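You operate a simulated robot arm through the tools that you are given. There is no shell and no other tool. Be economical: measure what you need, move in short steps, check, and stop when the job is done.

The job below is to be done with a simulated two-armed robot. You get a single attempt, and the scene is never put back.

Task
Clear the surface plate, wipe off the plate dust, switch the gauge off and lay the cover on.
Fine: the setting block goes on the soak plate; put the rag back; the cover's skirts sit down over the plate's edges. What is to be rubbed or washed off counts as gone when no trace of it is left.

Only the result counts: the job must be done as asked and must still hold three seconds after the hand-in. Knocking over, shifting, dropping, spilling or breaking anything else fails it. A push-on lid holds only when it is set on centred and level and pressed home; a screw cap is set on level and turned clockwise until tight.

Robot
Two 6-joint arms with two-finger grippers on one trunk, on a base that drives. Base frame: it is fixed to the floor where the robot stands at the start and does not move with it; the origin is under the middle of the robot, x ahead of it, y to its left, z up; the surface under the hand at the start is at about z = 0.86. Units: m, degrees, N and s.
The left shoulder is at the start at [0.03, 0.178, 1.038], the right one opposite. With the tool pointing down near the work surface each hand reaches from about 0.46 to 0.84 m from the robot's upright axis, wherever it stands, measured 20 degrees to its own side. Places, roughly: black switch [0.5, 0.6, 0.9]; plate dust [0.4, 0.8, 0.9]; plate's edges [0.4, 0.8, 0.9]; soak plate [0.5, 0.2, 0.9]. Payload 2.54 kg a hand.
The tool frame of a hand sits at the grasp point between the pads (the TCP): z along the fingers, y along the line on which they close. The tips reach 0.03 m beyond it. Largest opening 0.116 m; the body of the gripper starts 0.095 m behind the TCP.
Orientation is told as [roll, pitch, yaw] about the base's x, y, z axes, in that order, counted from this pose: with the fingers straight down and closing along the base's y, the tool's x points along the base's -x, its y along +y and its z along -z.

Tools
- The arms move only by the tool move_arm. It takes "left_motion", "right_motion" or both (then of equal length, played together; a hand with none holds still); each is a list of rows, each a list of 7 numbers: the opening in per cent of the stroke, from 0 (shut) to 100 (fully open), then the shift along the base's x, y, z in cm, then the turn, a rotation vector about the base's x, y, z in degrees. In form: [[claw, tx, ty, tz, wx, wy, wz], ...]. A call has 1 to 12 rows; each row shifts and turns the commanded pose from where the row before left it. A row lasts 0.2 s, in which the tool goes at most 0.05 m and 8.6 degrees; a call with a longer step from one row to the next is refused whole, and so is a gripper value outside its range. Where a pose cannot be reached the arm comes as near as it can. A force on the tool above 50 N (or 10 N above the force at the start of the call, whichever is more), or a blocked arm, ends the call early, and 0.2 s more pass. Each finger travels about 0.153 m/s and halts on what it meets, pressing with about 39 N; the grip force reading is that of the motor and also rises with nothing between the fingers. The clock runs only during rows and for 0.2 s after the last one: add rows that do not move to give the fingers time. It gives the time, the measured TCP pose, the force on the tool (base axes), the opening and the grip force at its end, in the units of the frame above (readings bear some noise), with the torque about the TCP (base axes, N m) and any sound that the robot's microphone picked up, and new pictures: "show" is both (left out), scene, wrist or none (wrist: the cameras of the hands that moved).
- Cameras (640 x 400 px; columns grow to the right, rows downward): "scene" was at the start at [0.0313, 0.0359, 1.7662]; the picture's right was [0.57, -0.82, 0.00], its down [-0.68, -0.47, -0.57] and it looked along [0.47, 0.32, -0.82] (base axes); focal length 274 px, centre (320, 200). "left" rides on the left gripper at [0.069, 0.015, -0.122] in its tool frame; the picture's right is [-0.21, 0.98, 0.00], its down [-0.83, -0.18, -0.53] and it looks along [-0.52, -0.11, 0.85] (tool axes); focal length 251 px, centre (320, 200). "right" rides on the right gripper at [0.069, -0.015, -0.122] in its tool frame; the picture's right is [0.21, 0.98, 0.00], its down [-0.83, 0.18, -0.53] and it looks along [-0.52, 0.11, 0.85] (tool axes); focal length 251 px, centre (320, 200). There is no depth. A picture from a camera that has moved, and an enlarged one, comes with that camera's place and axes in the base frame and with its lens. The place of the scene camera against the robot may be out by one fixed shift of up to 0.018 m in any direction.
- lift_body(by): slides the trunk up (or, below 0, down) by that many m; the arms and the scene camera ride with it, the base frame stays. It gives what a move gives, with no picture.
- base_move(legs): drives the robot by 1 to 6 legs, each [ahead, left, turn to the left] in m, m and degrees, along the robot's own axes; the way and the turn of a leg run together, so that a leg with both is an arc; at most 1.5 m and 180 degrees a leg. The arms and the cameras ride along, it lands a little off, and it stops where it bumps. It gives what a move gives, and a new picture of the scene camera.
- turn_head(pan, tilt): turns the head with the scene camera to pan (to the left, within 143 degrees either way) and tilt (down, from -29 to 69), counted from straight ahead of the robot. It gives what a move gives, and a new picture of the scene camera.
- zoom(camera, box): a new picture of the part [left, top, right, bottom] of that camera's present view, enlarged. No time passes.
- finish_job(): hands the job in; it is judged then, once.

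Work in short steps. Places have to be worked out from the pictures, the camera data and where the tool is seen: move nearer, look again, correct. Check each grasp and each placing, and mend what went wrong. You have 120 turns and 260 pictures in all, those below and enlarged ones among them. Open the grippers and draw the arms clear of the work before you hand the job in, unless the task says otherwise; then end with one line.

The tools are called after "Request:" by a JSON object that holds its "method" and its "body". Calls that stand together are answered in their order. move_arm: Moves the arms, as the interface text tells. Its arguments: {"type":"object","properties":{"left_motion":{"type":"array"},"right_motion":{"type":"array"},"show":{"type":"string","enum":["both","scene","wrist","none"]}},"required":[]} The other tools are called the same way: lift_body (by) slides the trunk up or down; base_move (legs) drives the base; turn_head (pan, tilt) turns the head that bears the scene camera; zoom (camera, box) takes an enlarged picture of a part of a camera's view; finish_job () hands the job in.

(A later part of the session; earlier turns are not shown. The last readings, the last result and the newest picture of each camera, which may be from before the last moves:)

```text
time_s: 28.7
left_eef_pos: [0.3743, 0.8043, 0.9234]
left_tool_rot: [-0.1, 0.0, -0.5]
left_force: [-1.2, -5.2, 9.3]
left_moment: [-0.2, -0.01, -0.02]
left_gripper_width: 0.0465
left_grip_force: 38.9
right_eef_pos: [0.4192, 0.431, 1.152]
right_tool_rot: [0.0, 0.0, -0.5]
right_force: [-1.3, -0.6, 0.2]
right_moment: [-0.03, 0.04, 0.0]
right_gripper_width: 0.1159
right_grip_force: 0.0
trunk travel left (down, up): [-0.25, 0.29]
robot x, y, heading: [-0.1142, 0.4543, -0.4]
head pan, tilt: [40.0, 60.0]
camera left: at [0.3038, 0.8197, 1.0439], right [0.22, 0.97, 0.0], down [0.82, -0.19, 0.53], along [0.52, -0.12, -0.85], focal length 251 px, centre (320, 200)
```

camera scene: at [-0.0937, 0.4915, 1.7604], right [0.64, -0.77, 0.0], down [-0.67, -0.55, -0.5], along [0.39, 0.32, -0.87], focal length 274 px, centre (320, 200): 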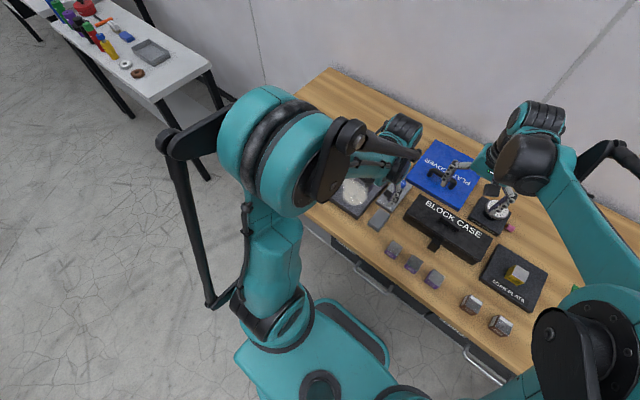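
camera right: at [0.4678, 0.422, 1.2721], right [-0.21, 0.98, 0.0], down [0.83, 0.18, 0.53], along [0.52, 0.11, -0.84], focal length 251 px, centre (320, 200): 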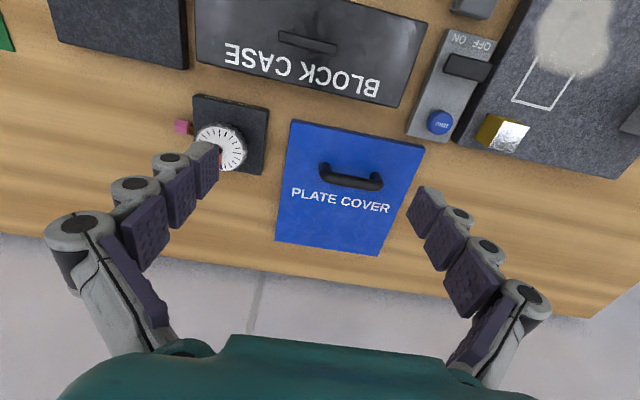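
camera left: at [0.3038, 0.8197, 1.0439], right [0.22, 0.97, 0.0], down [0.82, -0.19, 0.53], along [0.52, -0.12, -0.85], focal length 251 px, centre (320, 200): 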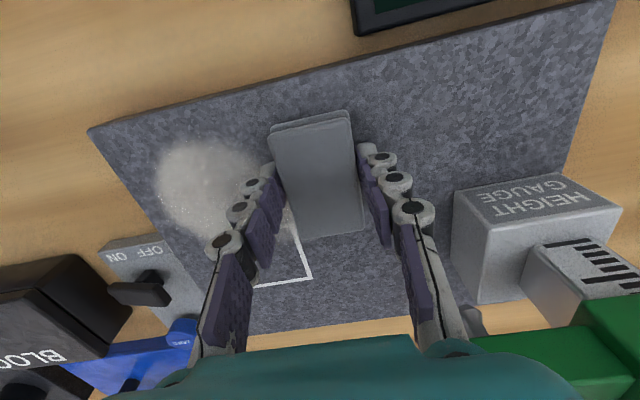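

The dust thins. I press slightly more and sweep back and forth, shifting a little in x.

Request:
{"method": "move_arm", "body": {"left_motion": [[20, 0, -2.5, -0.08, 0, 0, 0], [20, 0, -2.5, 0, 0, 0, 0], [20, 0, -2.5, 0, 0, 0, 0], [20, 0, -2.5, 0, 0, 0, 0], [20, -1, 0, 0, 0, 0, 0], [20, 0, 2.5, 0, 0, 0, 0], [20, 0, 2.5, 0, 0, 0, 0], [20, 0, 2.5, 0, 0, 0, 0], [20, 0, 2.5, 0, 0, 0, 0], [20, 0, 0, 0, 0, 0, 0]], "show": "wrist"}}

```text
time_s: 29.5
left_eef_pos: [0.3725, 0.7374, 0.9228]
left_tool_rot: [0.4, 0.0, -0.3]
left_force: [-4.3, 4.8, 27.9]
left_moment: [0.05, -0.06, -0.08]
left_gripper_width: 0.0465
left_grip_force: 38.8
right_eef_pos: [0.4189, 0.4307, 1.1524]
right_tool_rot: [0.0, -0.2, -0.3]
right_force: [0.5, -0.4, -0.5]
right_moment: [0.05, 0.04, 0.0]
right_gripper_width: 0.1161
right_grip_force: 0.1
trunk travel left (down, up): [-0.25, 0.29]
robot x, y, heading: [-0.1183, 0.4533, -0.1]
head pan, tilt: [40.0, 60.0]
stopped in row 4 (left hand): the force on the tool passed its limit at 51 N (the readings are from after the stop); the commanded pose is now the measured one
camera left: at [0.3018, 0.7517, 1.0436], right [0.22, 0.98, 0.01], down [0.82, -0.19, 0.53], along [0.52, -0.11, -0.85], focal length 251 px, centre (320, 200)
```

left: 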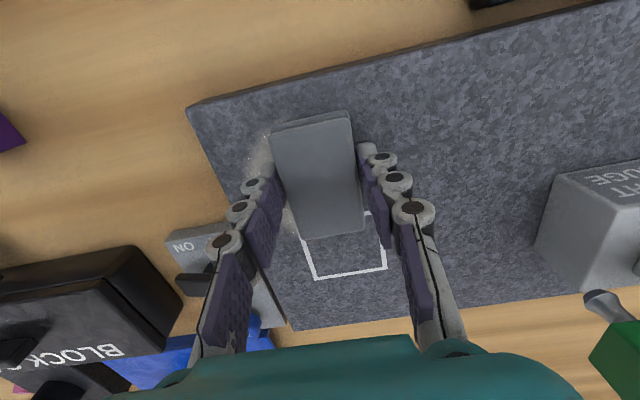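

Good progress; force hit the limit, so ease up 0.8 mm and continue.

Request:
{"method": "move_arm", "body": {"left_motion": [[20, 0, 0, 0.1, 0, 0, 0], [20, 0, -2, 0, 0, 0, 0], [20, 0, -1.6, 0, 0, 0, 0], [20, -1, 0, 0, 0, 0, 0], [20, 0, 2.5, 0, 0, 0, 0], [20, 0, 2.5, 0, 0, 0, 0], [20, 0, 2.5, 0, 0, 0, 0], [20, 0, 2.5, 0, 0, 0, 0], [20, 0, 0, 0, 0, 0, 0]], "show": "wrist"}}

```text
time_s: 31.5
left_eef_pos: [0.362, 0.7994, 0.9218]
left_tool_rot: [0.3, 0.0, -0.4]
left_force: [-1.6, -6.2, 12.6]
left_moment: [-0.26, 0.01, -0.07]
left_gripper_width: 0.0462
left_grip_force: 39.3
right_eef_pos: [0.4205, 0.4325, 1.1513]
right_tool_rot: [0.1, 0.0, -0.4]
right_force: [-1.2, -0.4, -0.3]
right_moment: [-0.01, 0.0, 0.03]
right_gripper_width: 0.1159
right_grip_force: 0.0
trunk travel left (down, up): [-0.25, 0.29]
robot x, y, heading: [-0.1133, 0.4514, -0.4]
head pan, tilt: [40.0, 60.0]
camera left: at [0.293, 0.8151, 1.0435], right [0.22, 0.98, 0.0], down [0.82, -0.19, 0.53], along [0.52, -0.11, -0.85], focal length 251 px, centre (320, 200)
```

left: 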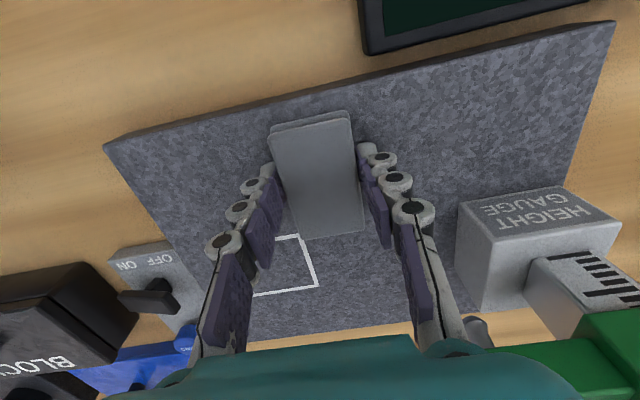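

Looks clean on this side. One pass further in x, back and forth, then lift to inspect.

Request:
{"method": "move_arm", "body": {"left_motion": [[20, 2.5, 0, 0, 0, 0, 0], [20, 2.0, 0, 0, 0, 0, 0], [20, 0, -2.5, 0, 0, 0, 0], [20, 0, -2.5, 0, 0, 0, 0], [20, 0, -2.5, 0, 0, 0, 0], [20, 0, -2.0, 0, 0, 0, 0], [20, -2.5, 0, 0, 0, 0, 0], [20, -1.5, 0, 0, 0, 0, 0], [20, 0, 0, 2, 0, 0, 0], [20, 0, 0, 4, 0, 0, 0], [20, 0, -4, 2, 0, 0, 0], [20, 0, -4, 0, 0, 0, 0]], "show": "wrist"}}

Request:
{"method": "zoom", "body": {"camera": "left", "box": [340, 20, 640, 240]}}

```text
time_s: 34.1
left_eef_pos: [0.3683, 0.6252, 1.0016]
left_tool_rot: [0.3, 0.0, -0.4]
left_force: [0.2, 0.2, 0.1]
left_moment: [0.01, 0.01, 0.0]
left_gripper_width: 0.0464
left_grip_force: 38.8
right_eef_pos: [0.4213, 0.4331, 1.1505]
right_tool_rot: [-0.1, 0.0, -0.4]
right_force: [-0.4, 0.4, 0.8]
right_moment: [0.02, 0.0, 0.03]
right_gripper_width: 0.1159
right_grip_force: 0.0
trunk travel left (down, up): [-0.25, 0.29]
robot x, y, heading: [-0.1169, 0.4577, -0.5]
head pan, tilt: [40.0, 60.0]
camera left: at [0.2989, 0.6404, 1.1219], right [0.22, 0.98, 0.0], down [0.82, -0.19, 0.53], along [0.52, -0.11, -0.85], focal length 251 px, centre (320, 200)
```

left: 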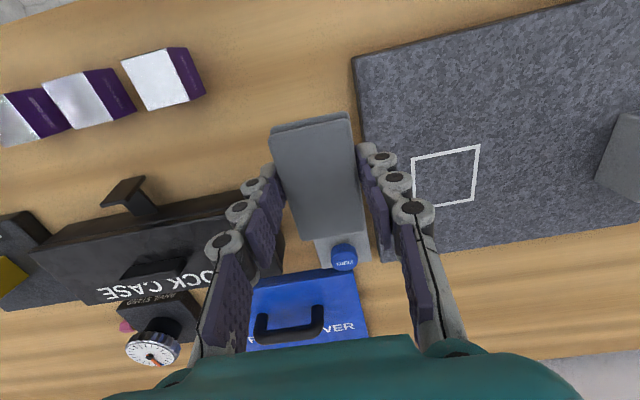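

```text
1.82 times, centred on (490, 130) of left
camera zoom: at [0.2989, 0.6404, 1.1219], right [0.22, 0.98, 0.0], down [0.82, -0.19, 0.53], along [0.52, -0.11, -0.85], focal length 457 px, centre (11, 327)
```

zoom: 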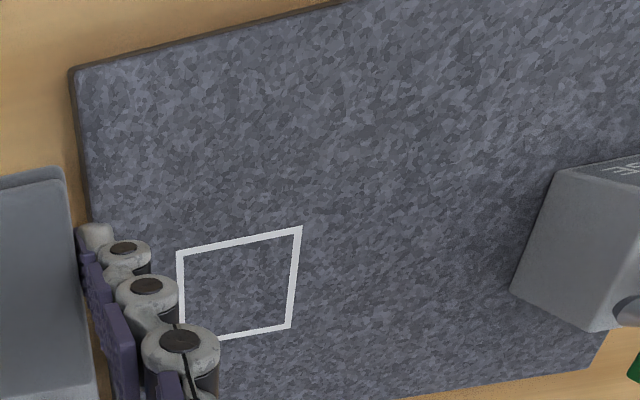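

The plate is clean. Put the rag back at (0.359, 0.606).

Request:
{"method": "move_arm", "body": {"left_motion": [[20, -0.9, -1.95, 0, 0, 0, 0], [20, 0, 0, -3, 0, 0, 0], [20, 0, 0, -4, 0, 0, 0], [20, 0, 0, -2.5, 0, 0, 0], [20, 0, 0, -0.4, 0, 0, 0], [20, 0, 0, 0, 0, 0, 0]], "show": "wrist"}}

```text
time_s: 35.5
left_eef_pos: [0.3597, 0.6084, 0.9016]
left_tool_rot: [0.2, 0.0, -0.3]
left_force: [-1.2, 0.5, -0.5]
left_moment: [-0.01, 0.0, -0.03]
left_gripper_width: 0.0463
left_grip_force: 38.5
right_eef_pos: [0.4196, 0.4335, 1.1522]
right_tool_rot: [0.0, -0.1, -0.4]
right_force: [-0.7, -0.2, 0.7]
right_moment: [0.0, 0.02, -0.02]
right_gripper_width: 0.1158
right_grip_force: 0.0
trunk travel left (down, up): [-0.25, 0.29]
robot x, y, heading: [-0.1166, 0.4543, -0.3]
head pan, tilt: [40.0, 60.0]
camera left: at [0.2909, 0.6216, 1.0238], right [0.22, 0.98, 0.0], down [0.82, -0.19, 0.53], along [0.52, -0.11, -0.85], focal length 251 px, centre (320, 200)
```

left: 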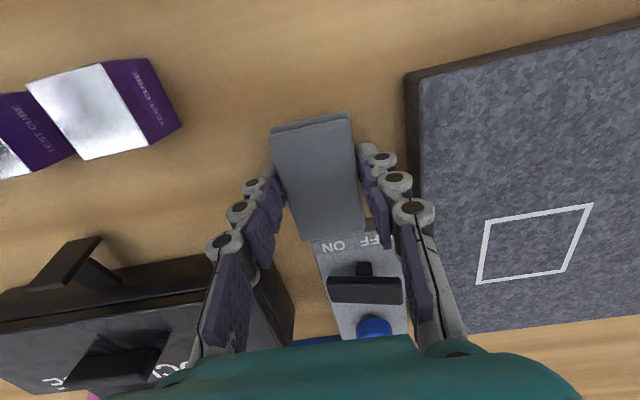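

Request:
{"method": "move_arm", "body": {"left_motion": [[20, -0.1, -0.2, -0.3, 0, 0, 0], [20, 0, 0, -0.3, 0, 0, 0], [20, 0, 0, -0.1, 0, 0, 0], [20, 0, 0, 0, 0, 0, 0]], "show": "none"}}

```text
time_s: 36.5
left_eef_pos: [0.3611, 0.6053, 0.8938]
left_tool_rot: [0.1, 0.0, -0.3]
left_force: [0.5, 0.6, 0.3]
left_moment: [0.01, -0.02, -0.03]
left_gripper_width: 0.0463
left_grip_force: 39.3
right_eef_pos: [0.421, 0.4333, 1.1508]
right_tool_rot: [0.0, -0.1, -0.4]
right_force: [-0.9, -0.2, -1.3]
right_moment: [-0.02, -0.01, -0.01]
right_gripper_width: 0.1159
right_grip_force: 0.1
trunk travel left (down, up): [-0.25, 0.29]
robot x, y, heading: [-0.1194, 0.4516, -0.3]
head pan, tilt: [40.0, 60.0]
```

Request:
{"method": "move_arm", "body": {"left_motion": [[20, -0.15, 0, -0.15, 0, 0, 0], [20, 0, 0, -0.15, 0, 0, 0], [20, 0, 0, 0, 0, 0, 0]], "show": "none"}}

```text
time_s: 37.3
left_eef_pos: [0.3579, 0.6051, 0.8912]
left_tool_rot: [0.3, 0.2, -0.3]
left_force: [-0.3, 0.1, 0.2]
left_moment: [-0.01, 0.02, 0.0]
left_gripper_width: 0.046
left_grip_force: 39.2
right_eef_pos: [0.4207, 0.434, 1.151]
right_tool_rot: [0.0, 0.0, -0.4]
right_force: [0.4, -0.8, 0.5]
right_moment: [0.01, 0.01, -0.02]
right_gripper_width: 0.1158
right_grip_force: 0.1
trunk travel left (down, up): [-0.25, 0.29]
robot x, y, heading: [-0.1165, 0.4515, -0.1]
head pan, tilt: [40.0, 60.0]
```

Request:
{"method": "move_arm", "body": {"left_motion": [[20, 0, 0, -0.15, 0, 0, 0], [20, 0, 0, -0.15, 0, 0, 0], [20, 0, 0, -0.1, 0, 0, 0], [20, 0, 0, 0, 0, 0, 0]], "show": "none"}}

```text
time_s: 38.3
left_eef_pos: [0.3553, 0.6045, 0.8894]
left_tool_rot: [0.3, -0.2, -0.3]
left_force: [10.8, 4.4, 45.7]
left_moment: [0.06, -0.26, 0.04]
left_gripper_width: 0.0467
left_grip_force: 39.1
right_eef_pos: [0.4184, 0.4331, 1.1524]
right_tool_rot: [0.0, -0.1, -0.4]
right_force: [-1.9, 0.2, 0.3]
right_moment: [-0.01, 0.01, -0.02]
right_gripper_width: 0.1161
right_grip_force: 0.0
trunk travel left (down, up): [-0.25, 0.29]
robot x, y, heading: [-0.1154, 0.453, -0.3]
head pan, tilt: [40.0, 60.0]
```

Contact with the bench. Relieve, release and rise.

Request:
{"method": "move_arm", "body": {"left_motion": [[20, 0.1, 0, 0.15, 0, 0, 0], [55, 0, 0, 0, 0, 0, 0], [55, 0, 0, 0, 0, 0, 0], [55, 0, 0, 3, 0, 0, 0], [55, 0, 0, 4, 0, 0, 0], [55, 0, 0, 4, 0, 0, 0], [55, 0, 0, 4, 0, 0, 0], [55, 0, 0, 0, 0, 0, 0]], "show": "wrist"}}

Request:
{"method": "zoom", "body": {"camera": "left", "box": [230, 80, 430, 260]}}

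```text
time_s: 40.1
left_eef_pos: [0.3598, 0.6077, 1.04]
left_tool_rot: [0.2, 0.0, -0.4]
left_force: [0.3, -0.1, -0.6]
left_moment: [-0.01, 0.03, -0.01]
left_gripper_width: 0.0638
left_grip_force: 0.0
right_eef_pos: [0.4216, 0.4321, 1.1514]
right_tool_rot: [0.0, 0.1, -0.4]
right_force: [-0.1, 0.2, 0.3]
right_moment: [0.0, 0.04, 0.01]
right_gripper_width: 0.116
right_grip_force: 0.0
trunk travel left (down, up): [-0.25, 0.29]
robot x, y, heading: [-0.1146, 0.4548, -0.3]
head pan, tilt: [40.0, 60.0]
camera left: at [0.29, 0.6227, 1.1619], right [0.22, 0.98, 0.0], down [0.83, -0.19, 0.53], along [0.52, -0.11, -0.85], focal length 251 px, centre (320, 200)
```

left: 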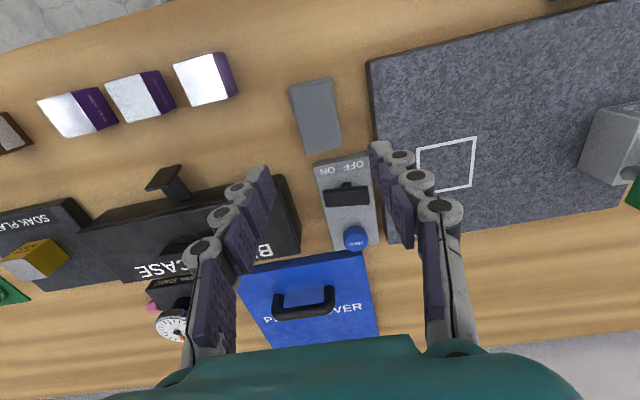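

```text
2.22 times, centred on (330, 170) of left
camera zoom: at [0.29, 0.6227, 1.1619], right [0.22, 0.98, 0.0], down [0.83, -0.19, 0.53], along [0.52, -0.11, -0.85], focal length 559 px, centre (298, 267)
```

zoom: 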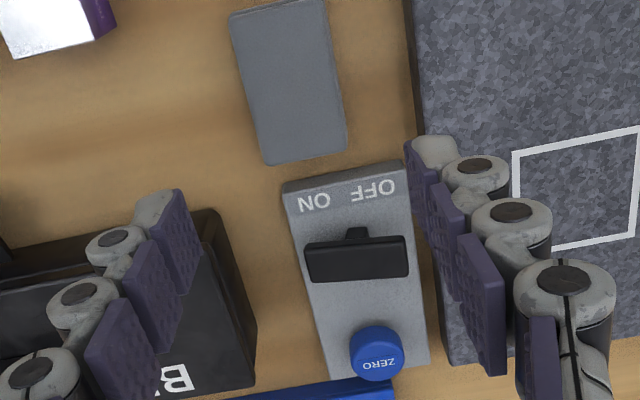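

Rag is back. Now look at the switch from closer.

Request:
{"method": "move_arm", "body": {"left_motion": [[100, 3, 1.5, -2, 0, 0, 0], [100, 3, 1.5, -2, 0, 0, 0], [100, 0, 0, 0, 0, 0, 0]], "show": "none"}}

Request:
{"method": "zoom", "body": {"camera": "left", "box": [200, 40, 440, 200]}}

Request:
{"method": "zoom", "body": {"camera": "scene", "box": [330, 150, 470, 250]}}

```text
time_s: 40.9
left_eef_pos: [0.4186, 0.6353, 0.9998]
left_tool_rot: [0.3, -0.1, -0.3]
left_force: [-0.4, 0.4, 0.0]
left_moment: [0.01, 0.0, -0.02]
left_gripper_width: 0.1163
left_grip_force: 0.0
right_eef_pos: [0.4193, 0.4333, 1.1518]
right_tool_rot: [0.0, 0.0, -0.4]
right_force: [0.6, 0.3, -0.6]
right_moment: [0.02, 0.01, -0.02]
right_gripper_width: 0.1159
right_grip_force: 0.0
trunk travel left (down, up): [-0.25, 0.29]
robot x, y, heading: [-0.116, 0.4531, -0.4]
head pan, tilt: [40.0, 60.0]
```

```text
2.50 times, centred on (320, 120) of left
camera zoom: at [0.3489, 0.6506, 1.1216], right [0.22, 0.98, 0.0], down [0.82, -0.19, 0.53], along [0.52, -0.11, -0.85], focal length 629 px, centre (320, 400)
```

zoom: 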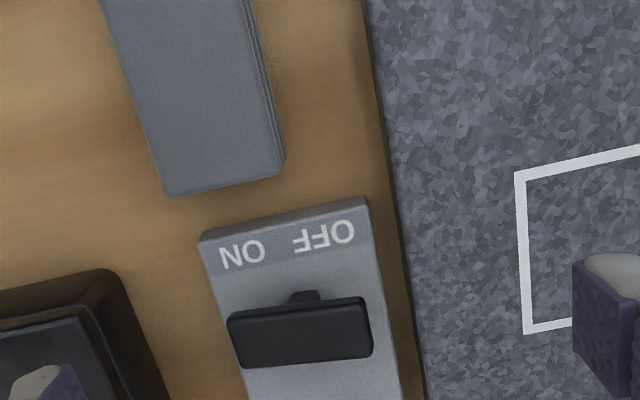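

```text
4.00 times, centred on (400, 200) of scene
camera zoom: at [-0.0945, 0.4906, 1.7605], right [0.64, -0.77, 0.0], down [-0.67, -0.55, -0.5], along [0.39, 0.32, -0.87], focal length 1095 px, centre (0, 200)
```

zoom: 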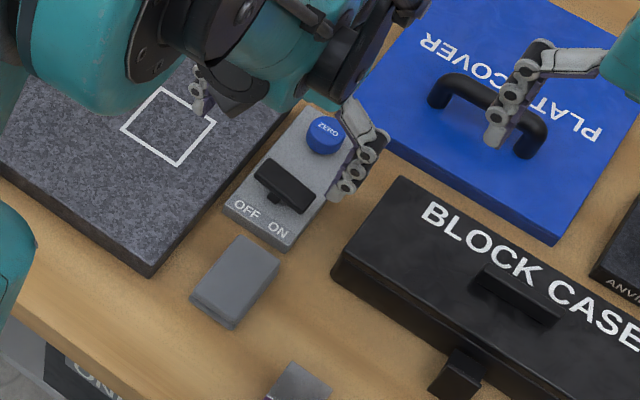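

The rocker's state is not clear; I view it at a lower angle from the robot's side.

Request:
{"method": "move_arm", "body": {"left_motion": [[100, -4, 0.3, 0, 0, 0, 0], [100, -4, 0, -1, 0, 0, 0], [100, -3, 0, -3, 0, 0, 0], [100, 0, 0, 0, 0, 0, 0]], "show": "none"}}

Request:
{"method": "zoom", "body": {"camera": "left", "box": [200, 160, 440, 340]}}

```text
time_s: 41.9
left_eef_pos: [0.3094, 0.6365, 0.9609]
left_tool_rot: [0.2, 0.1, -0.4]
left_force: [1.4, -0.2, -0.9]
left_moment: [-0.04, 0.02, 0.01]
left_gripper_width: 0.116
left_grip_force: 0.1
right_eef_pos: [0.4213, 0.4332, 1.1509]
right_tool_rot: [0.0, -0.1, -0.4]
right_force: [-1.1, 0.3, 0.0]
right_moment: [0.0, -0.01, 0.01]
right_gripper_width: 0.1161
right_grip_force: 0.0
trunk travel left (down, up): [-0.25, 0.29]
robot x, y, heading: [-0.1172, 0.4558, -0.4]
head pan, tilt: [40.0, 60.0]
```

```text
2.22 times, centred on (320, 250) of left
camera zoom: at [0.2389, 0.652, 1.0821], right [0.22, 0.98, 0.0], down [0.82, -0.19, 0.53], along [0.52, -0.11, -0.85], focal length 559 px, centre (320, 89)
```

zoom: 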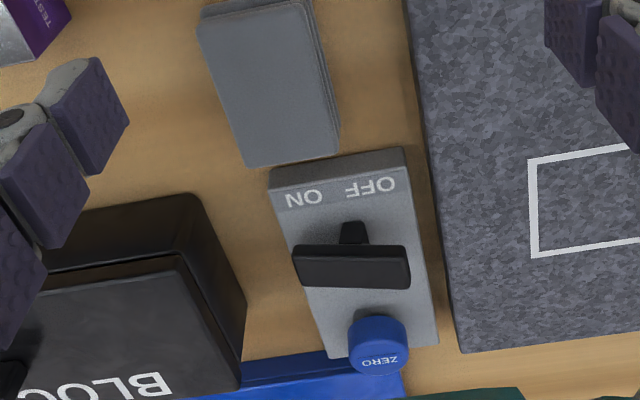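

The T-bar rocker is at about (0.455, 0.621), with its OFF (y+) end raised ~9 mm, so it is ON now. I will press the y+ end down with closed fingertips at (0.455, 0.643).

Request:
{"method": "move_arm", "body": {"left_motion": [[50, 2, 0, 3, 0, 0, 0], [0, 4, 0.3, 0, 0, 0, 0], [0, 4, 0.3, 0, 0, 0, 0], [0, 4.5, 0.1, 0, 0, 0, 0], [0, 0, 0, -2, 0, 0, 0], [0, 0, 0, -2, 0, 0, 0], [0, 0, 0, 0, 0, 0, 0]], "show": "wrist"}}

```text
time_s: 43.5
left_eef_pos: [0.4525, 0.6461, 0.9509]
left_tool_rot: [0.2, 0.0, -0.3]
left_force: [0.4, 0.3, 0.6]
left_moment: [0.02, -0.01, 0.02]
left_gripper_width: 0.0
left_grip_force: 28.3
right_eef_pos: [0.4211, 0.4322, 1.1516]
right_tool_rot: [0.0, 0.1, -0.4]
right_force: [-0.1, 0.5, 0.6]
right_moment: [0.02, 0.0, 0.02]
right_gripper_width: 0.1163
right_grip_force: 0.0
trunk travel left (down, up): [-0.25, 0.29]
robot x, y, heading: [-0.1181, 0.4555, -0.4]
head pan, tilt: [40.0, 60.0]
camera left: at [0.3825, 0.6606, 1.071], right [0.22, 0.98, 0.0], down [0.82, -0.19, 0.53], along [0.52, -0.11, -0.85], focal length 251 px, centre (320, 200)
```

left: 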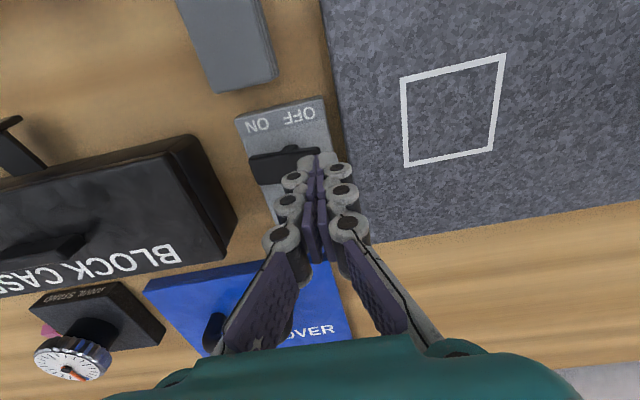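

Tips are over the OFF end. Press down slowly.

Request:
{"method": "move_arm", "body": {"left_motion": [[0, 0.2, -0.2, -0.8, 0, 0, 0], [0, 0, 0, -0.5, 0, 0, 0], [0, 0, 0, -0.5, 0, 0, 0], [0, 0, 0, -0.5, 0, 0, 0], [0, 0, 0, 0, 0, 0, 0]], "show": "both"}}

```text
time_s: 44.7
left_eef_pos: [0.4545, 0.6429, 0.9266]
left_tool_rot: [0.2, 0.0, -0.3]
left_force: [5.7, 2.3, 18.2]
left_moment: [-0.09, -0.13, 0.06]
left_gripper_width: 0.0001
left_grip_force: 28.5
right_eef_pos: [0.4196, 0.4318, 1.1508]
right_tool_rot: [0.0, 0.1, -0.4]
right_force: [0.3, 0.1, -1.6]
right_moment: [-0.01, 0.01, 0.0]
right_gripper_width: 0.1162
right_grip_force: 0.1
trunk travel left (down, up): [-0.25, 0.29]
robot x, y, heading: [-0.1189, 0.4497, -0.4]
head pan, tilt: [40.0, 60.0]
camera scene: at [-0.0945, 0.4907, 1.7606], right [0.64, -0.77, 0.0], down [-0.67, -0.55, -0.5], along [0.39, 0.32, -0.87], focal length 274 px, centre (320, 200)
camera left: at [0.3847, 0.6581, 1.0492], right [0.22, 0.98, 0.0], down [0.82, -0.19, 0.53], along [0.52, -0.11, -0.85], focal length 251 px, centre (320, 200)
```

scene: 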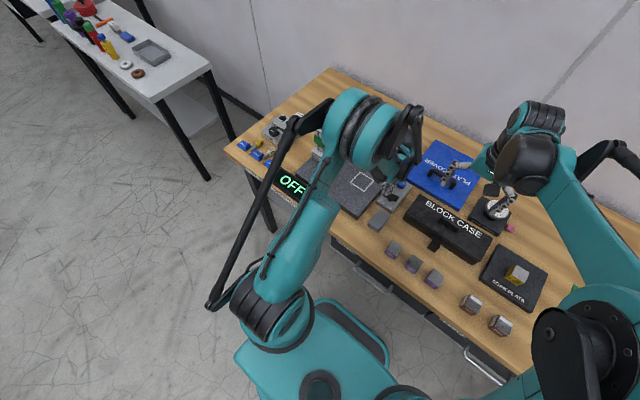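
left: 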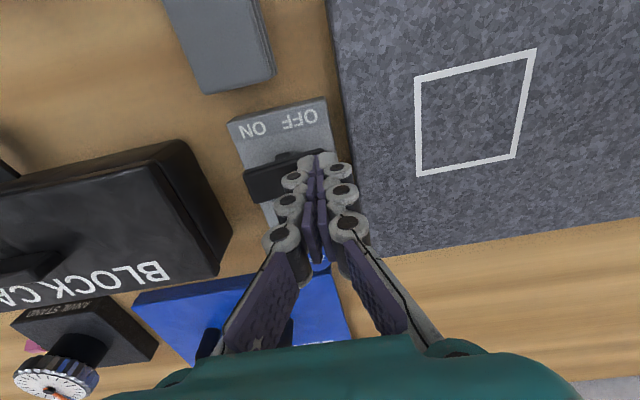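

The display now reads OFF. I rise, move the right hand aside, and bring the left hand towards the cover handle for a close look.

Request:
{"method": "move_arm", "body": {"left_motion": [[0, 0, 0, 3, 0, 0, 0], [0, 0, 0, 4, 0, 0, 0], [0, 0, 0, 3, 0, 0, 0], [50, 3, -2, 0, 0, 0, 0], [80, 3, -3, 0, 0, 0, 0], [80, 3, -3, 0, 0, 0, 0], [80, 3, -3, 0, 0, 0, 0], [80, 0, 0, 0, 0, 0, 0]], "right_motion": [[100, 0, -3, 0, 0, 0, 0], [100, 0, -4, 0, 0, 0, 0], [100, 0, -4, 0, 0, 0, 0], [100, 0, -4, 0, 0, 0, 0], [100, 0, -3, 0, 0, 0, 0], [100, 0, -3, 0, 0, 0, 0], [100, 0, -2, 0, 0, 0, 0], [100, 0, 0, 0, 0, 0, 0]], "show": "both"}}

```text
time_s: 46.5
left_eef_pos: [0.5767, 0.5317, 1.0287]
left_tool_rot: [0.2, 0.1, -0.3]
left_force: [-0.6, 0.2, 0.5]
left_moment: [-0.03, -0.02, 0.01]
left_gripper_width: 0.0925
left_grip_force: 0.1
right_eef_pos: [0.4224, 0.2017, 1.1503]
right_tool_rot: [0.0, 0.1, -0.4]
right_force: [0.7, 0.2, -0.6]
right_moment: [-0.01, -0.01, -0.01]
right_gripper_width: 0.1161
right_grip_force: 0.1
trunk travel left (down, up): [-0.25, 0.29]
robot x, y, heading: [-0.1194, 0.4572, -0.5]
head pan, tilt: [40.0, 60.0]
camera scene: at [-0.0947, 0.4921, 1.7604], right [0.64, -0.77, 0.0], down [-0.67, -0.55, -0.5], along [0.39, 0.32, -0.87], focal length 274 px, centre (320, 200)
camera right: at [0.3534, 0.1868, 1.2714], right [-0.21, 0.98, 0.0], down [0.83, 0.18, 0.53], along [0.52, 0.11, -0.85], focal length 251 px, centre (320, 200)
camera left: at [0.5062, 0.5478, 1.1506], right [0.22, 0.98, 0.0], down [0.82, -0.19, 0.53], along [0.52, -0.11, -0.85], focal length 251 px, centre (320, 200)
```

scene: 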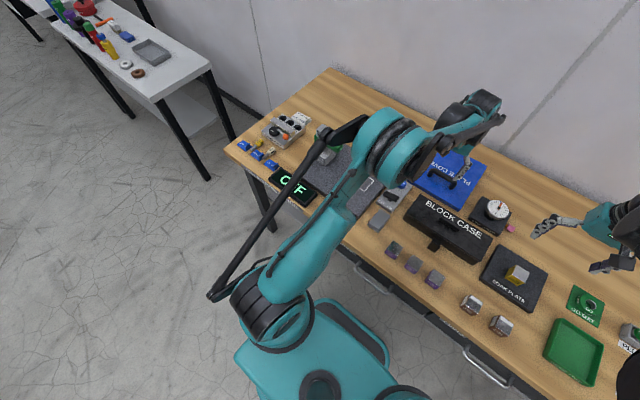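
right: 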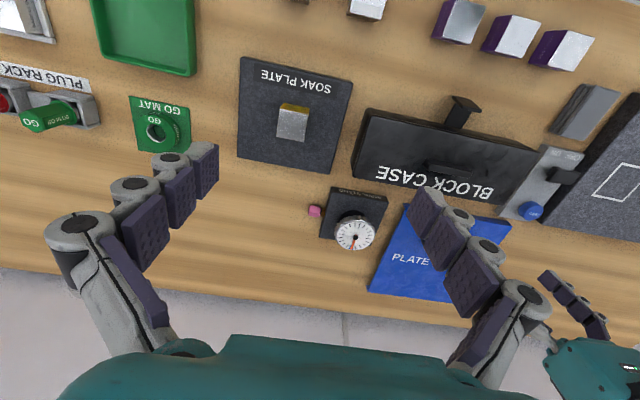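
left: 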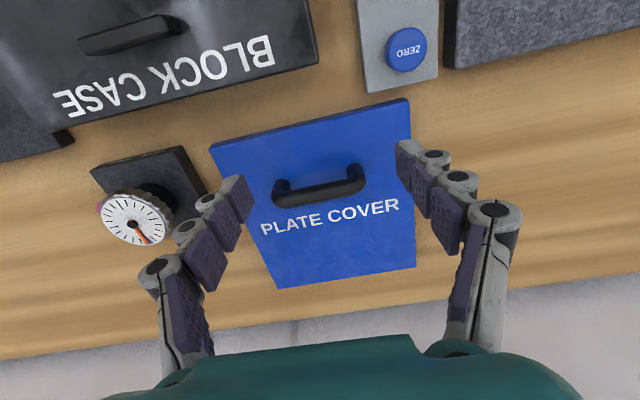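

Request:
{"method": "zoom", "body": {"camera": "left", "box": [200, 90, 440, 290]}}

```text
2.00 times, centred on (320, 190) of left
camera zoom: at [0.5062, 0.5478, 1.1506], right [0.22, 0.98, 0.0], down [0.82, -0.19, 0.53], along [0.52, -0.11, -0.85], focal length 503 px, centre (320, 220)
```

zoom: 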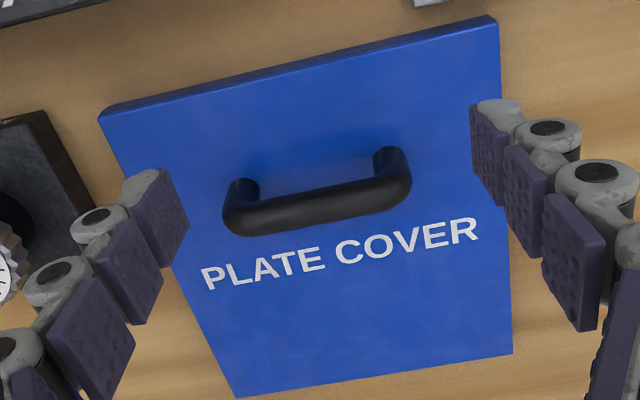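

Handle bar runs along y at about (0.647, 0.516, ~0.905). I turn the gripper 90° about z while moving above it.

Request:
{"method": "move_arm", "body": {"left_motion": [[60, 0.6, -0.15, 0, 0, 0, 8.2], [60, 0.6, -0.15, 0, 0, 0, 8.2], [60, 0.6, -0.15, 0, 0, 0, 8.2], [60, 0.6, -0.15, 0, 0, 0, 8.2], [60, 0.6, -0.15, 0, 0, 0, 8.2], [60, 0.6, -0.15, 0, 0, 0, 8.2], [60, 0.6, -0.15, 0, 0, 0, 8.2], [60, 0.7, -0.15, 0, 0, 0, 8.2], [60, 0.7, -0.15, 0, 0, 0, 8.2], [60, 0.7, -0.15, 0, 0, 0, 8.2], [60, 0.7, -0.1, 0, 0, 0, 8.2], [60, 0, 0, 0, 0, 0, 0]], "show": "both"}}

```text
time_s: 49.1
left_eef_pos: [0.6458, 0.5163, 1.0276]
left_tool_rot: [0.2, 0.0, 89.9]
left_force: [0.4, 0.4, -0.1]
left_moment: [-0.01, 0.0, -0.01]
left_gripper_width: 0.0698
left_grip_force: 0.0
right_eef_pos: [0.4231, 0.2022, 1.1501]
right_tool_rot: [0.0, -0.1, -0.4]
right_force: [0.2, -0.6, 0.2]
right_moment: [0.04, -0.01, -0.02]
right_gripper_width: 0.1161
right_grip_force: 0.1
trunk travel left (down, up): [-0.25, 0.29]
robot x, y, heading: [-0.1189, 0.4569, -0.3]
head pan, tilt: [40.0, 60.0]
camera scene: at [-0.0937, 0.4909, 1.7604], right [0.64, -0.77, 0.0], down [-0.67, -0.55, -0.5], along [0.39, 0.32, -0.87], focal length 274 px, centre (320, 200)
camera left: at [0.6296, 0.4472, 1.1488], right [-0.98, 0.22, 0.0], down [0.18, 0.83, 0.53], along [0.11, 0.52, -0.85], focal length 251 px, centre (320, 200)
```

scene: 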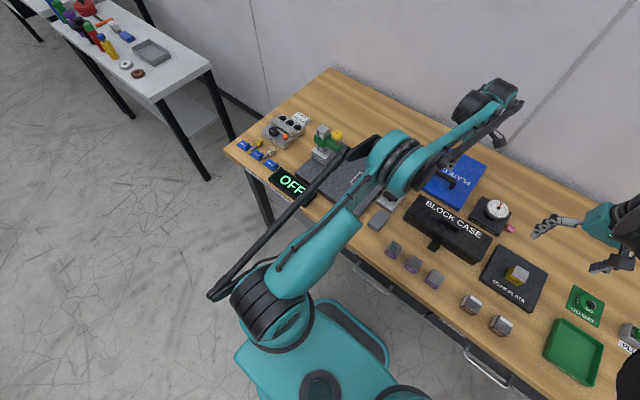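
left: 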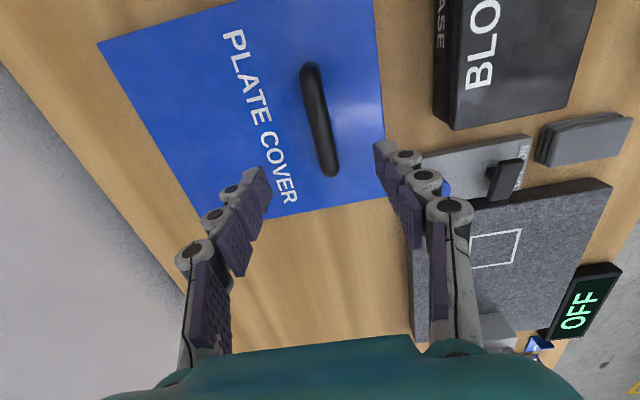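

Handle centre refines to about (0.642, 0.5125). I correct and descend so the fingers straddle the bar.

Request:
{"method": "move_arm", "body": {"left_motion": [[60, -0.35, -0.3, -3, 0, 0, 0], [60, 0, 0, -3, 0, 0, 0], [60, 0, 0, -3, 0, 0, 0], [60, 0, 0, 0, 0, 0, 0]], "show": "wrist"}}

```text
time_s: 50.1
left_eef_pos: [0.6436, 0.5153, 0.9368]
left_tool_rot: [0.2, 0.0, 89.9]
left_force: [-0.6, -0.5, 0.1]
left_moment: [-0.01, 0.01, 0.01]
left_gripper_width: 0.0695
left_grip_force: 0.1
right_eef_pos: [0.4238, 0.2025, 1.15]
right_tool_rot: [0.1, 0.0, -0.5]
right_force: [0.3, 0.3, -0.2]
right_moment: [-0.02, -0.02, 0.01]
right_gripper_width: 0.116
right_grip_force: 0.0
trunk travel left (down, up): [-0.25, 0.29]
robot x, y, heading: [-0.1164, 0.4555, -0.2]
head pan, tilt: [40.0, 60.0]
camera left: at [0.6265, 0.4455, 1.0598], right [-0.98, 0.22, 0.0], down [0.19, 0.83, 0.53], along [0.11, 0.52, -0.85], focal length 251 px, centre (320, 200)
```

left: 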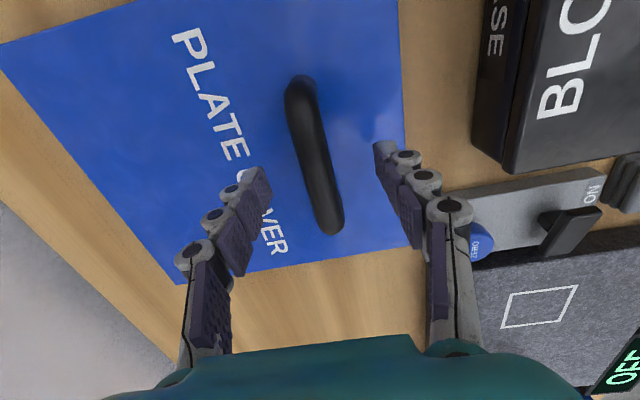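

Well aligned. Descend further in small steps.

Request:
{"method": "move_arm", "body": {"left_motion": [[60, 0, 0, -1, 0, 0, 0], [60, 0, 0, -1, 0, 0, 0], [60, 0, 0, -0.5, 0, 0, 0], [60, 0, 0, 0, 0, 0, 0]], "show": "wrist"}}

```text
time_s: 51.1
left_eef_pos: [0.6425, 0.5128, 0.9128]
left_tool_rot: [0.2, 0.0, 90.0]
left_force: [0.5, -0.7, -0.3]
left_moment: [0.02, 0.02, 0.02]
left_gripper_width: 0.0696
left_grip_force: 0.0
right_eef_pos: [0.4232, 0.2018, 1.1504]
right_tool_rot: [0.0, 0.1, -0.4]
right_force: [0.5, -0.4, -0.4]
right_moment: [0.01, 0.01, -0.01]
right_gripper_width: 0.1161
right_grip_force: 0.0
trunk travel left (down, up): [-0.25, 0.29]
robot x, y, heading: [-0.118, 0.4553, -0.5]
head pan, tilt: [40.0, 60.0]
camera left: at [0.6263, 0.4444, 1.0344], right [-0.98, 0.22, 0.0], down [0.19, 0.83, 0.53], along [0.11, 0.52, -0.85], focal length 251 px, centre (320, 200)
```

left: 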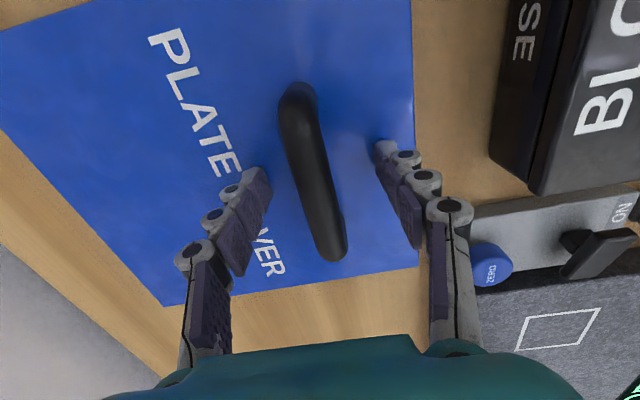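

Request:
{"method": "move_arm", "body": {"left_motion": [[60, 0, 0, -0.3, 0, 0, 0], [60, 0, 0, -0.3, 0, 0, 0], [60, 0, 0, -0.2, 0, 0, 0], [60, 0, 0, 0, 0, 0, 0]], "show": "none"}}

```text
time_s: 52.1
left_eef_pos: [0.6415, 0.5135, 0.9069]
left_tool_rot: [0.0, 0.0, 90.0]
left_force: [1.0, 0.9, 13.7]
left_moment: [0.03, -0.36, 0.04]
left_gripper_width: 0.071
left_grip_force: 1.3
right_eef_pos: [0.4209, 0.2012, 1.1498]
right_tool_rot: [0.0, -0.2, -0.4]
right_force: [-0.4, -0.7, -0.7]
right_moment: [-0.01, 0.0, 0.01]
right_gripper_width: 0.1158
right_grip_force: 0.1
trunk travel left (down, up): [-0.25, 0.29]
robot x, y, heading: [-0.1149, 0.4556, -0.3]
head pan, tilt: [40.0, 60.0]
```

Tips touch the cover top (z≈0.878). Close on the bar and lift 1.5 cm to test.

Request:
{"method": "move_arm", "body": {"left_motion": [[60, 0, 0, 0.15, 0, 0, 0], [0, 0, 0, 0, 0, 0, 0], [0, 0, 0, 0, 0, 0, 0], [0, 0, 0, 0, 0, 0, 0], [0, 0, 0, 0.5, 0, 0, 0], [0, 0, 0, 1, 0, 0, 0], [0, 0, 0, 0, 0, 0, 0]], "show": "both"}}

```text
time_s: 53.7
left_eef_pos: [0.6418, 0.5125, 0.9187]
left_tool_rot: [0.3, 0.0, 89.8]
left_force: [0.2, 0.2, -5.1]
left_moment: [0.03, 0.26, -0.03]
left_gripper_width: 0.0178
left_grip_force: 38.8
right_eef_pos: [0.4249, 0.2014, 1.1498]
right_tool_rot: [0.0, 0.1, -0.4]
right_force: [-0.3, -1.0, -0.1]
right_moment: [-0.03, 0.01, -0.02]
right_gripper_width: 0.116
right_grip_force: 0.1
trunk travel left (down, up): [-0.25, 0.29]
robot x, y, heading: [-0.1158, 0.4516, -0.6]
head pan, tilt: [40.0, 60.0]
camera scene: at [-0.0919, 0.4909, 1.7603], right [0.64, -0.77, 0.0], down [-0.67, -0.55, -0.5], along [0.38, 0.32, -0.87], focal length 274 px, centre (320, 200)
camera left: at [0.6266, 0.4445, 1.0401], right [-0.98, 0.22, 0.01], down [0.19, 0.83, 0.53], along [0.11, 0.52, -0.85], focal length 251 px, centre (320, 200)
```

scene: 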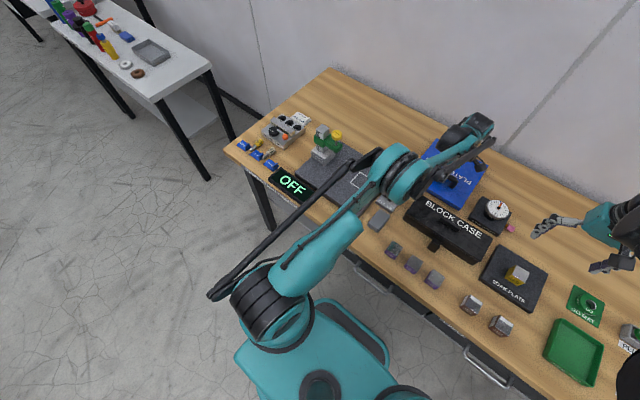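
left: 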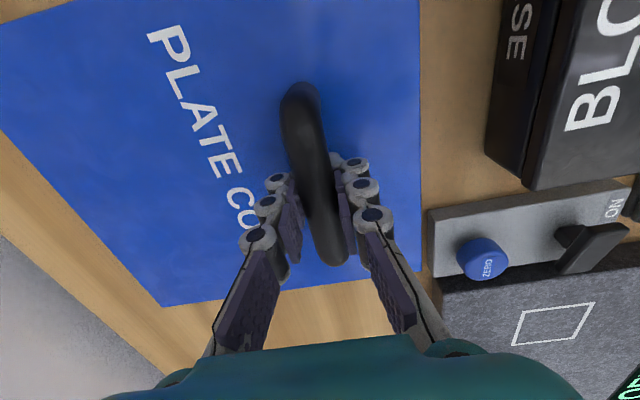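

The cover is held level (0.52 kg, no slip seen). I check its y− side from the right camera.

Request:
{"method": "zoom", "body": {"camera": "right", "box": [350, 180, 530, 320]}}

Request:
{"method": "move_arm", "body": {"left_motion": [[0, 0, 0, 1, 0, 0, 0], [0, 0, 0, 2, 0, 0, 0], [0, 0, 0, 3, 0, 0, 0], [0, 0, 0, 3, 0, 0, 0], [0, 0, 0, 3, 0, 0, 0], [0, 0, 0, 0, 0, 0, 0]], "show": "both"}}

Request:
{"method": "zoom", "body": {"camera": "right", "box": [350, 180, 550, 360]}}

```text
2.86 times, centred on (440, 250) of right
camera zoom: at [0.3555, 0.1863, 1.2703], right [-0.21, 0.98, 0.0], down [0.83, 0.18, 0.53], along [0.52, 0.11, -0.85], focal length 718 px, centre (-23, 57)
```

zoom: 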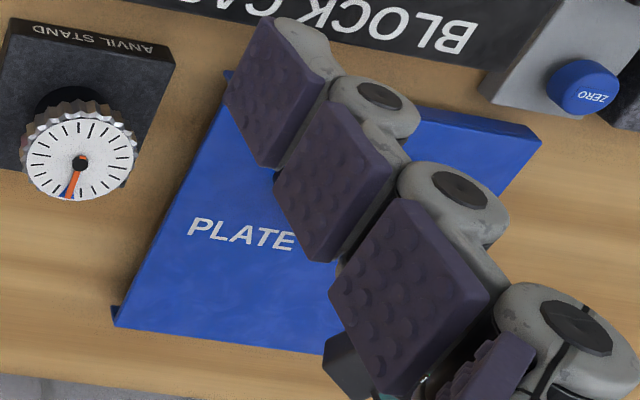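

```text
time_s: 55.1
left_eef_pos: [0.6407, 0.5125, 1.0394]
left_tool_rot: [0.3, 0.0, 89.9]
left_force: [0.4, -0.8, -4.0]
left_moment: [0.02, 0.18, -0.01]
left_gripper_width: 0.0179
left_grip_force: 39.1
right_eef_pos: [0.4245, 0.2015, 1.1495]
right_tool_rot: [-0.1, 0.0, -0.3]
right_force: [0.2, -0.1, -0.5]
right_moment: [0.02, -0.01, 0.01]
right_gripper_width: 0.116
right_grip_force: 0.2
trunk travel left (down, up): [-0.25, 0.29]
robot x, y, heading: [-0.1178, 0.4559, -0.1]
head pan, tilt: [40.0, 60.0]
camera scene: at [-0.0921, 0.491, 1.7603], right [0.64, -0.77, 0.0], down [-0.67, -0.55, -0.5], along [0.38, 0.32, -0.87], focal length 274 px, centre (320, 200)
camera left: at [0.6251, 0.4439, 1.161], right [-0.98, 0.22, 0.01], down [0.19, 0.83, 0.53], along [0.11, 0.52, -0.85], focal length 251 px, centre (320, 200)
```

scene: 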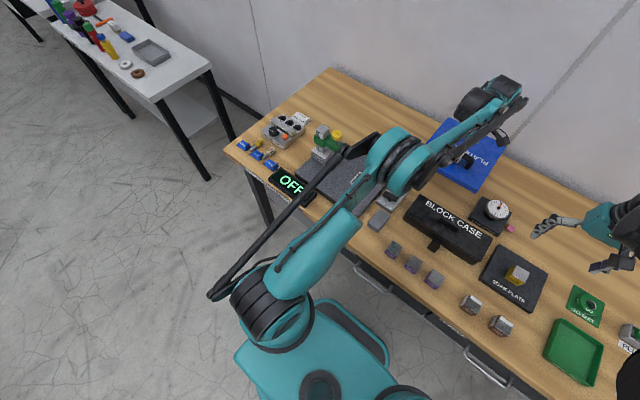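
left: 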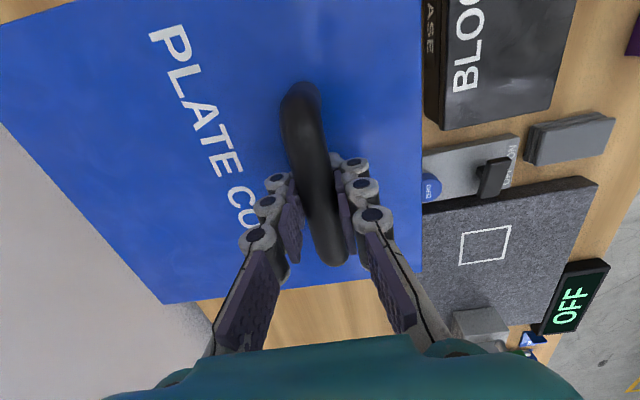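

```text
2.22 times, centred on (450, 270) of right
camera zoom: at [0.3554, 0.1863, 1.2704], right [-0.21, 0.98, 0.0], down [0.83, 0.18, 0.53], along [0.52, 0.11, -0.85], focal length 559 px, centre (31, 44)
```

zoom: 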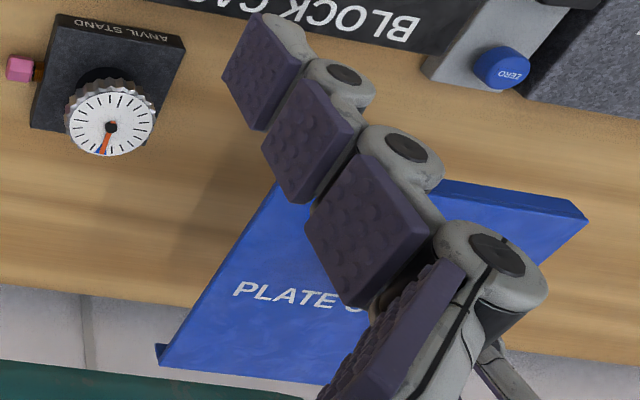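

The cover has skirts only on its x− and x+ edges. Before placing, I inspect the height gauge's overhang.

Request:
{"method": "zoom", "body": {"camera": "scene", "box": [280, 100, 400, 200]}}

Request:
{"method": "zoom", "body": {"camera": "left", "box": [420, 160, 640, 360]}}

```text
4.00 times, centred on (340, 150) of scene
camera zoom: at [-0.0921, 0.491, 1.7603], right [0.64, -0.77, 0.0], down [-0.67, -0.55, -0.5], along [0.38, 0.32, -0.87], focal length 1095 px, centre (240, 400)
```

zoom: 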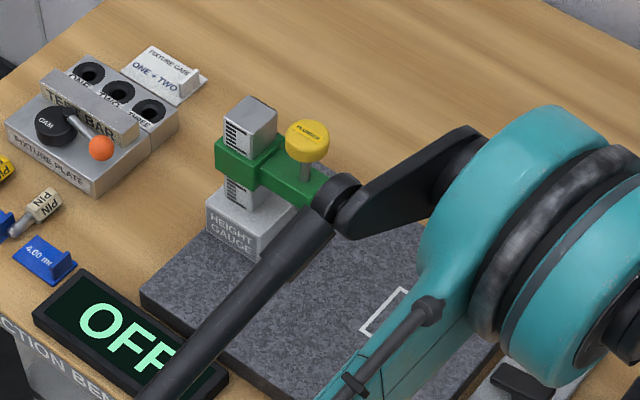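

```text
2.00 times, centred on (530, 260) of left
camera zoom: at [0.6251, 0.4439, 1.161], right [-0.98, 0.22, 0.01], down [0.19, 0.83, 0.53], along [0.11, 0.52, -0.85], focal length 503 px, centre (-100, 80)
```

zoom: 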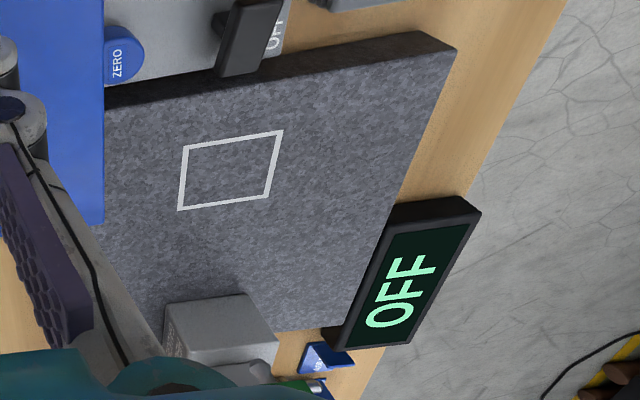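

The gauge has an arm with a plunger overhanging the plate toward y− (arm end about y=0.856, z≈0.98). I raise the held cover to get a better look at it.

Request:
{"method": "move_arm", "body": {"left_motion": [[0, 0, 0, 3, 0, 0, 0], [0, 0, 0, 4, 0, 0, 0], [0, 0, 0, 4, 0, 0, 0], [0, 0, 0, 3, 0, 0, 0], [0, 0, 0, 0, 0, 0, 0]], "show": "wrist"}}

Request:
{"method": "zoom", "body": {"camera": "left", "box": [420, 200, 600, 350]}}

```text
time_s: 56.3
left_eef_pos: [0.6406, 0.5147, 1.181]
left_tool_rot: [0.3, 0.0, 89.8]
left_force: [-0.3, -1.0, -4.8]
left_moment: [0.0, 0.24, 0.01]
left_gripper_width: 0.0177
left_grip_force: 39.0
right_eef_pos: [0.4238, 0.2031, 1.1502]
right_tool_rot: [0.0, 0.0, -0.4]
right_force: [-0.1, 0.3, 0.2]
right_moment: [-0.04, 0.02, 0.01]
right_gripper_width: 0.1158
right_grip_force: 0.0
trunk travel left (down, up): [-0.25, 0.29]
robot x, y, heading: [-0.1176, 0.453, -0.5]
head pan, tilt: [40.0, 60.0]
camera left: at [0.6254, 0.4448, 1.3028], right [-0.98, 0.22, 0.0], down [0.19, 0.83, 0.53], along [0.11, 0.52, -0.85], focal length 251 px, centre (320, 200)
```

left: 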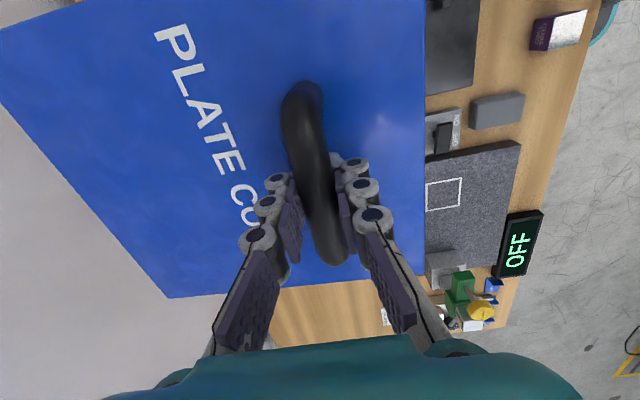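

```text
2.67 times, centred on (510, 275) of left
camera zoom: at [0.6254, 0.4448, 1.3028], right [-0.98, 0.22, 0.0], down [0.19, 0.83, 0.53], along [0.11, 0.52, -0.85], focal length 670 px, centre (-187, 0)
```

zoom: 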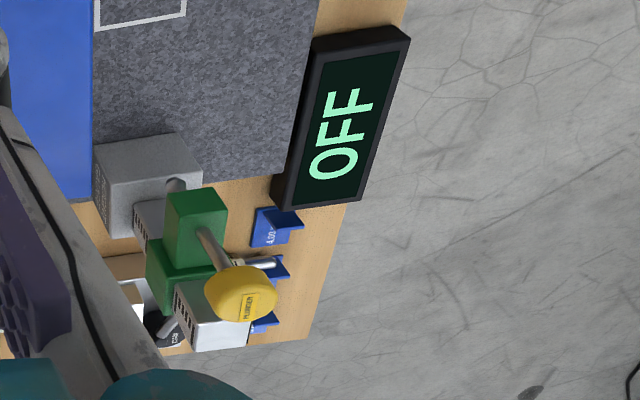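

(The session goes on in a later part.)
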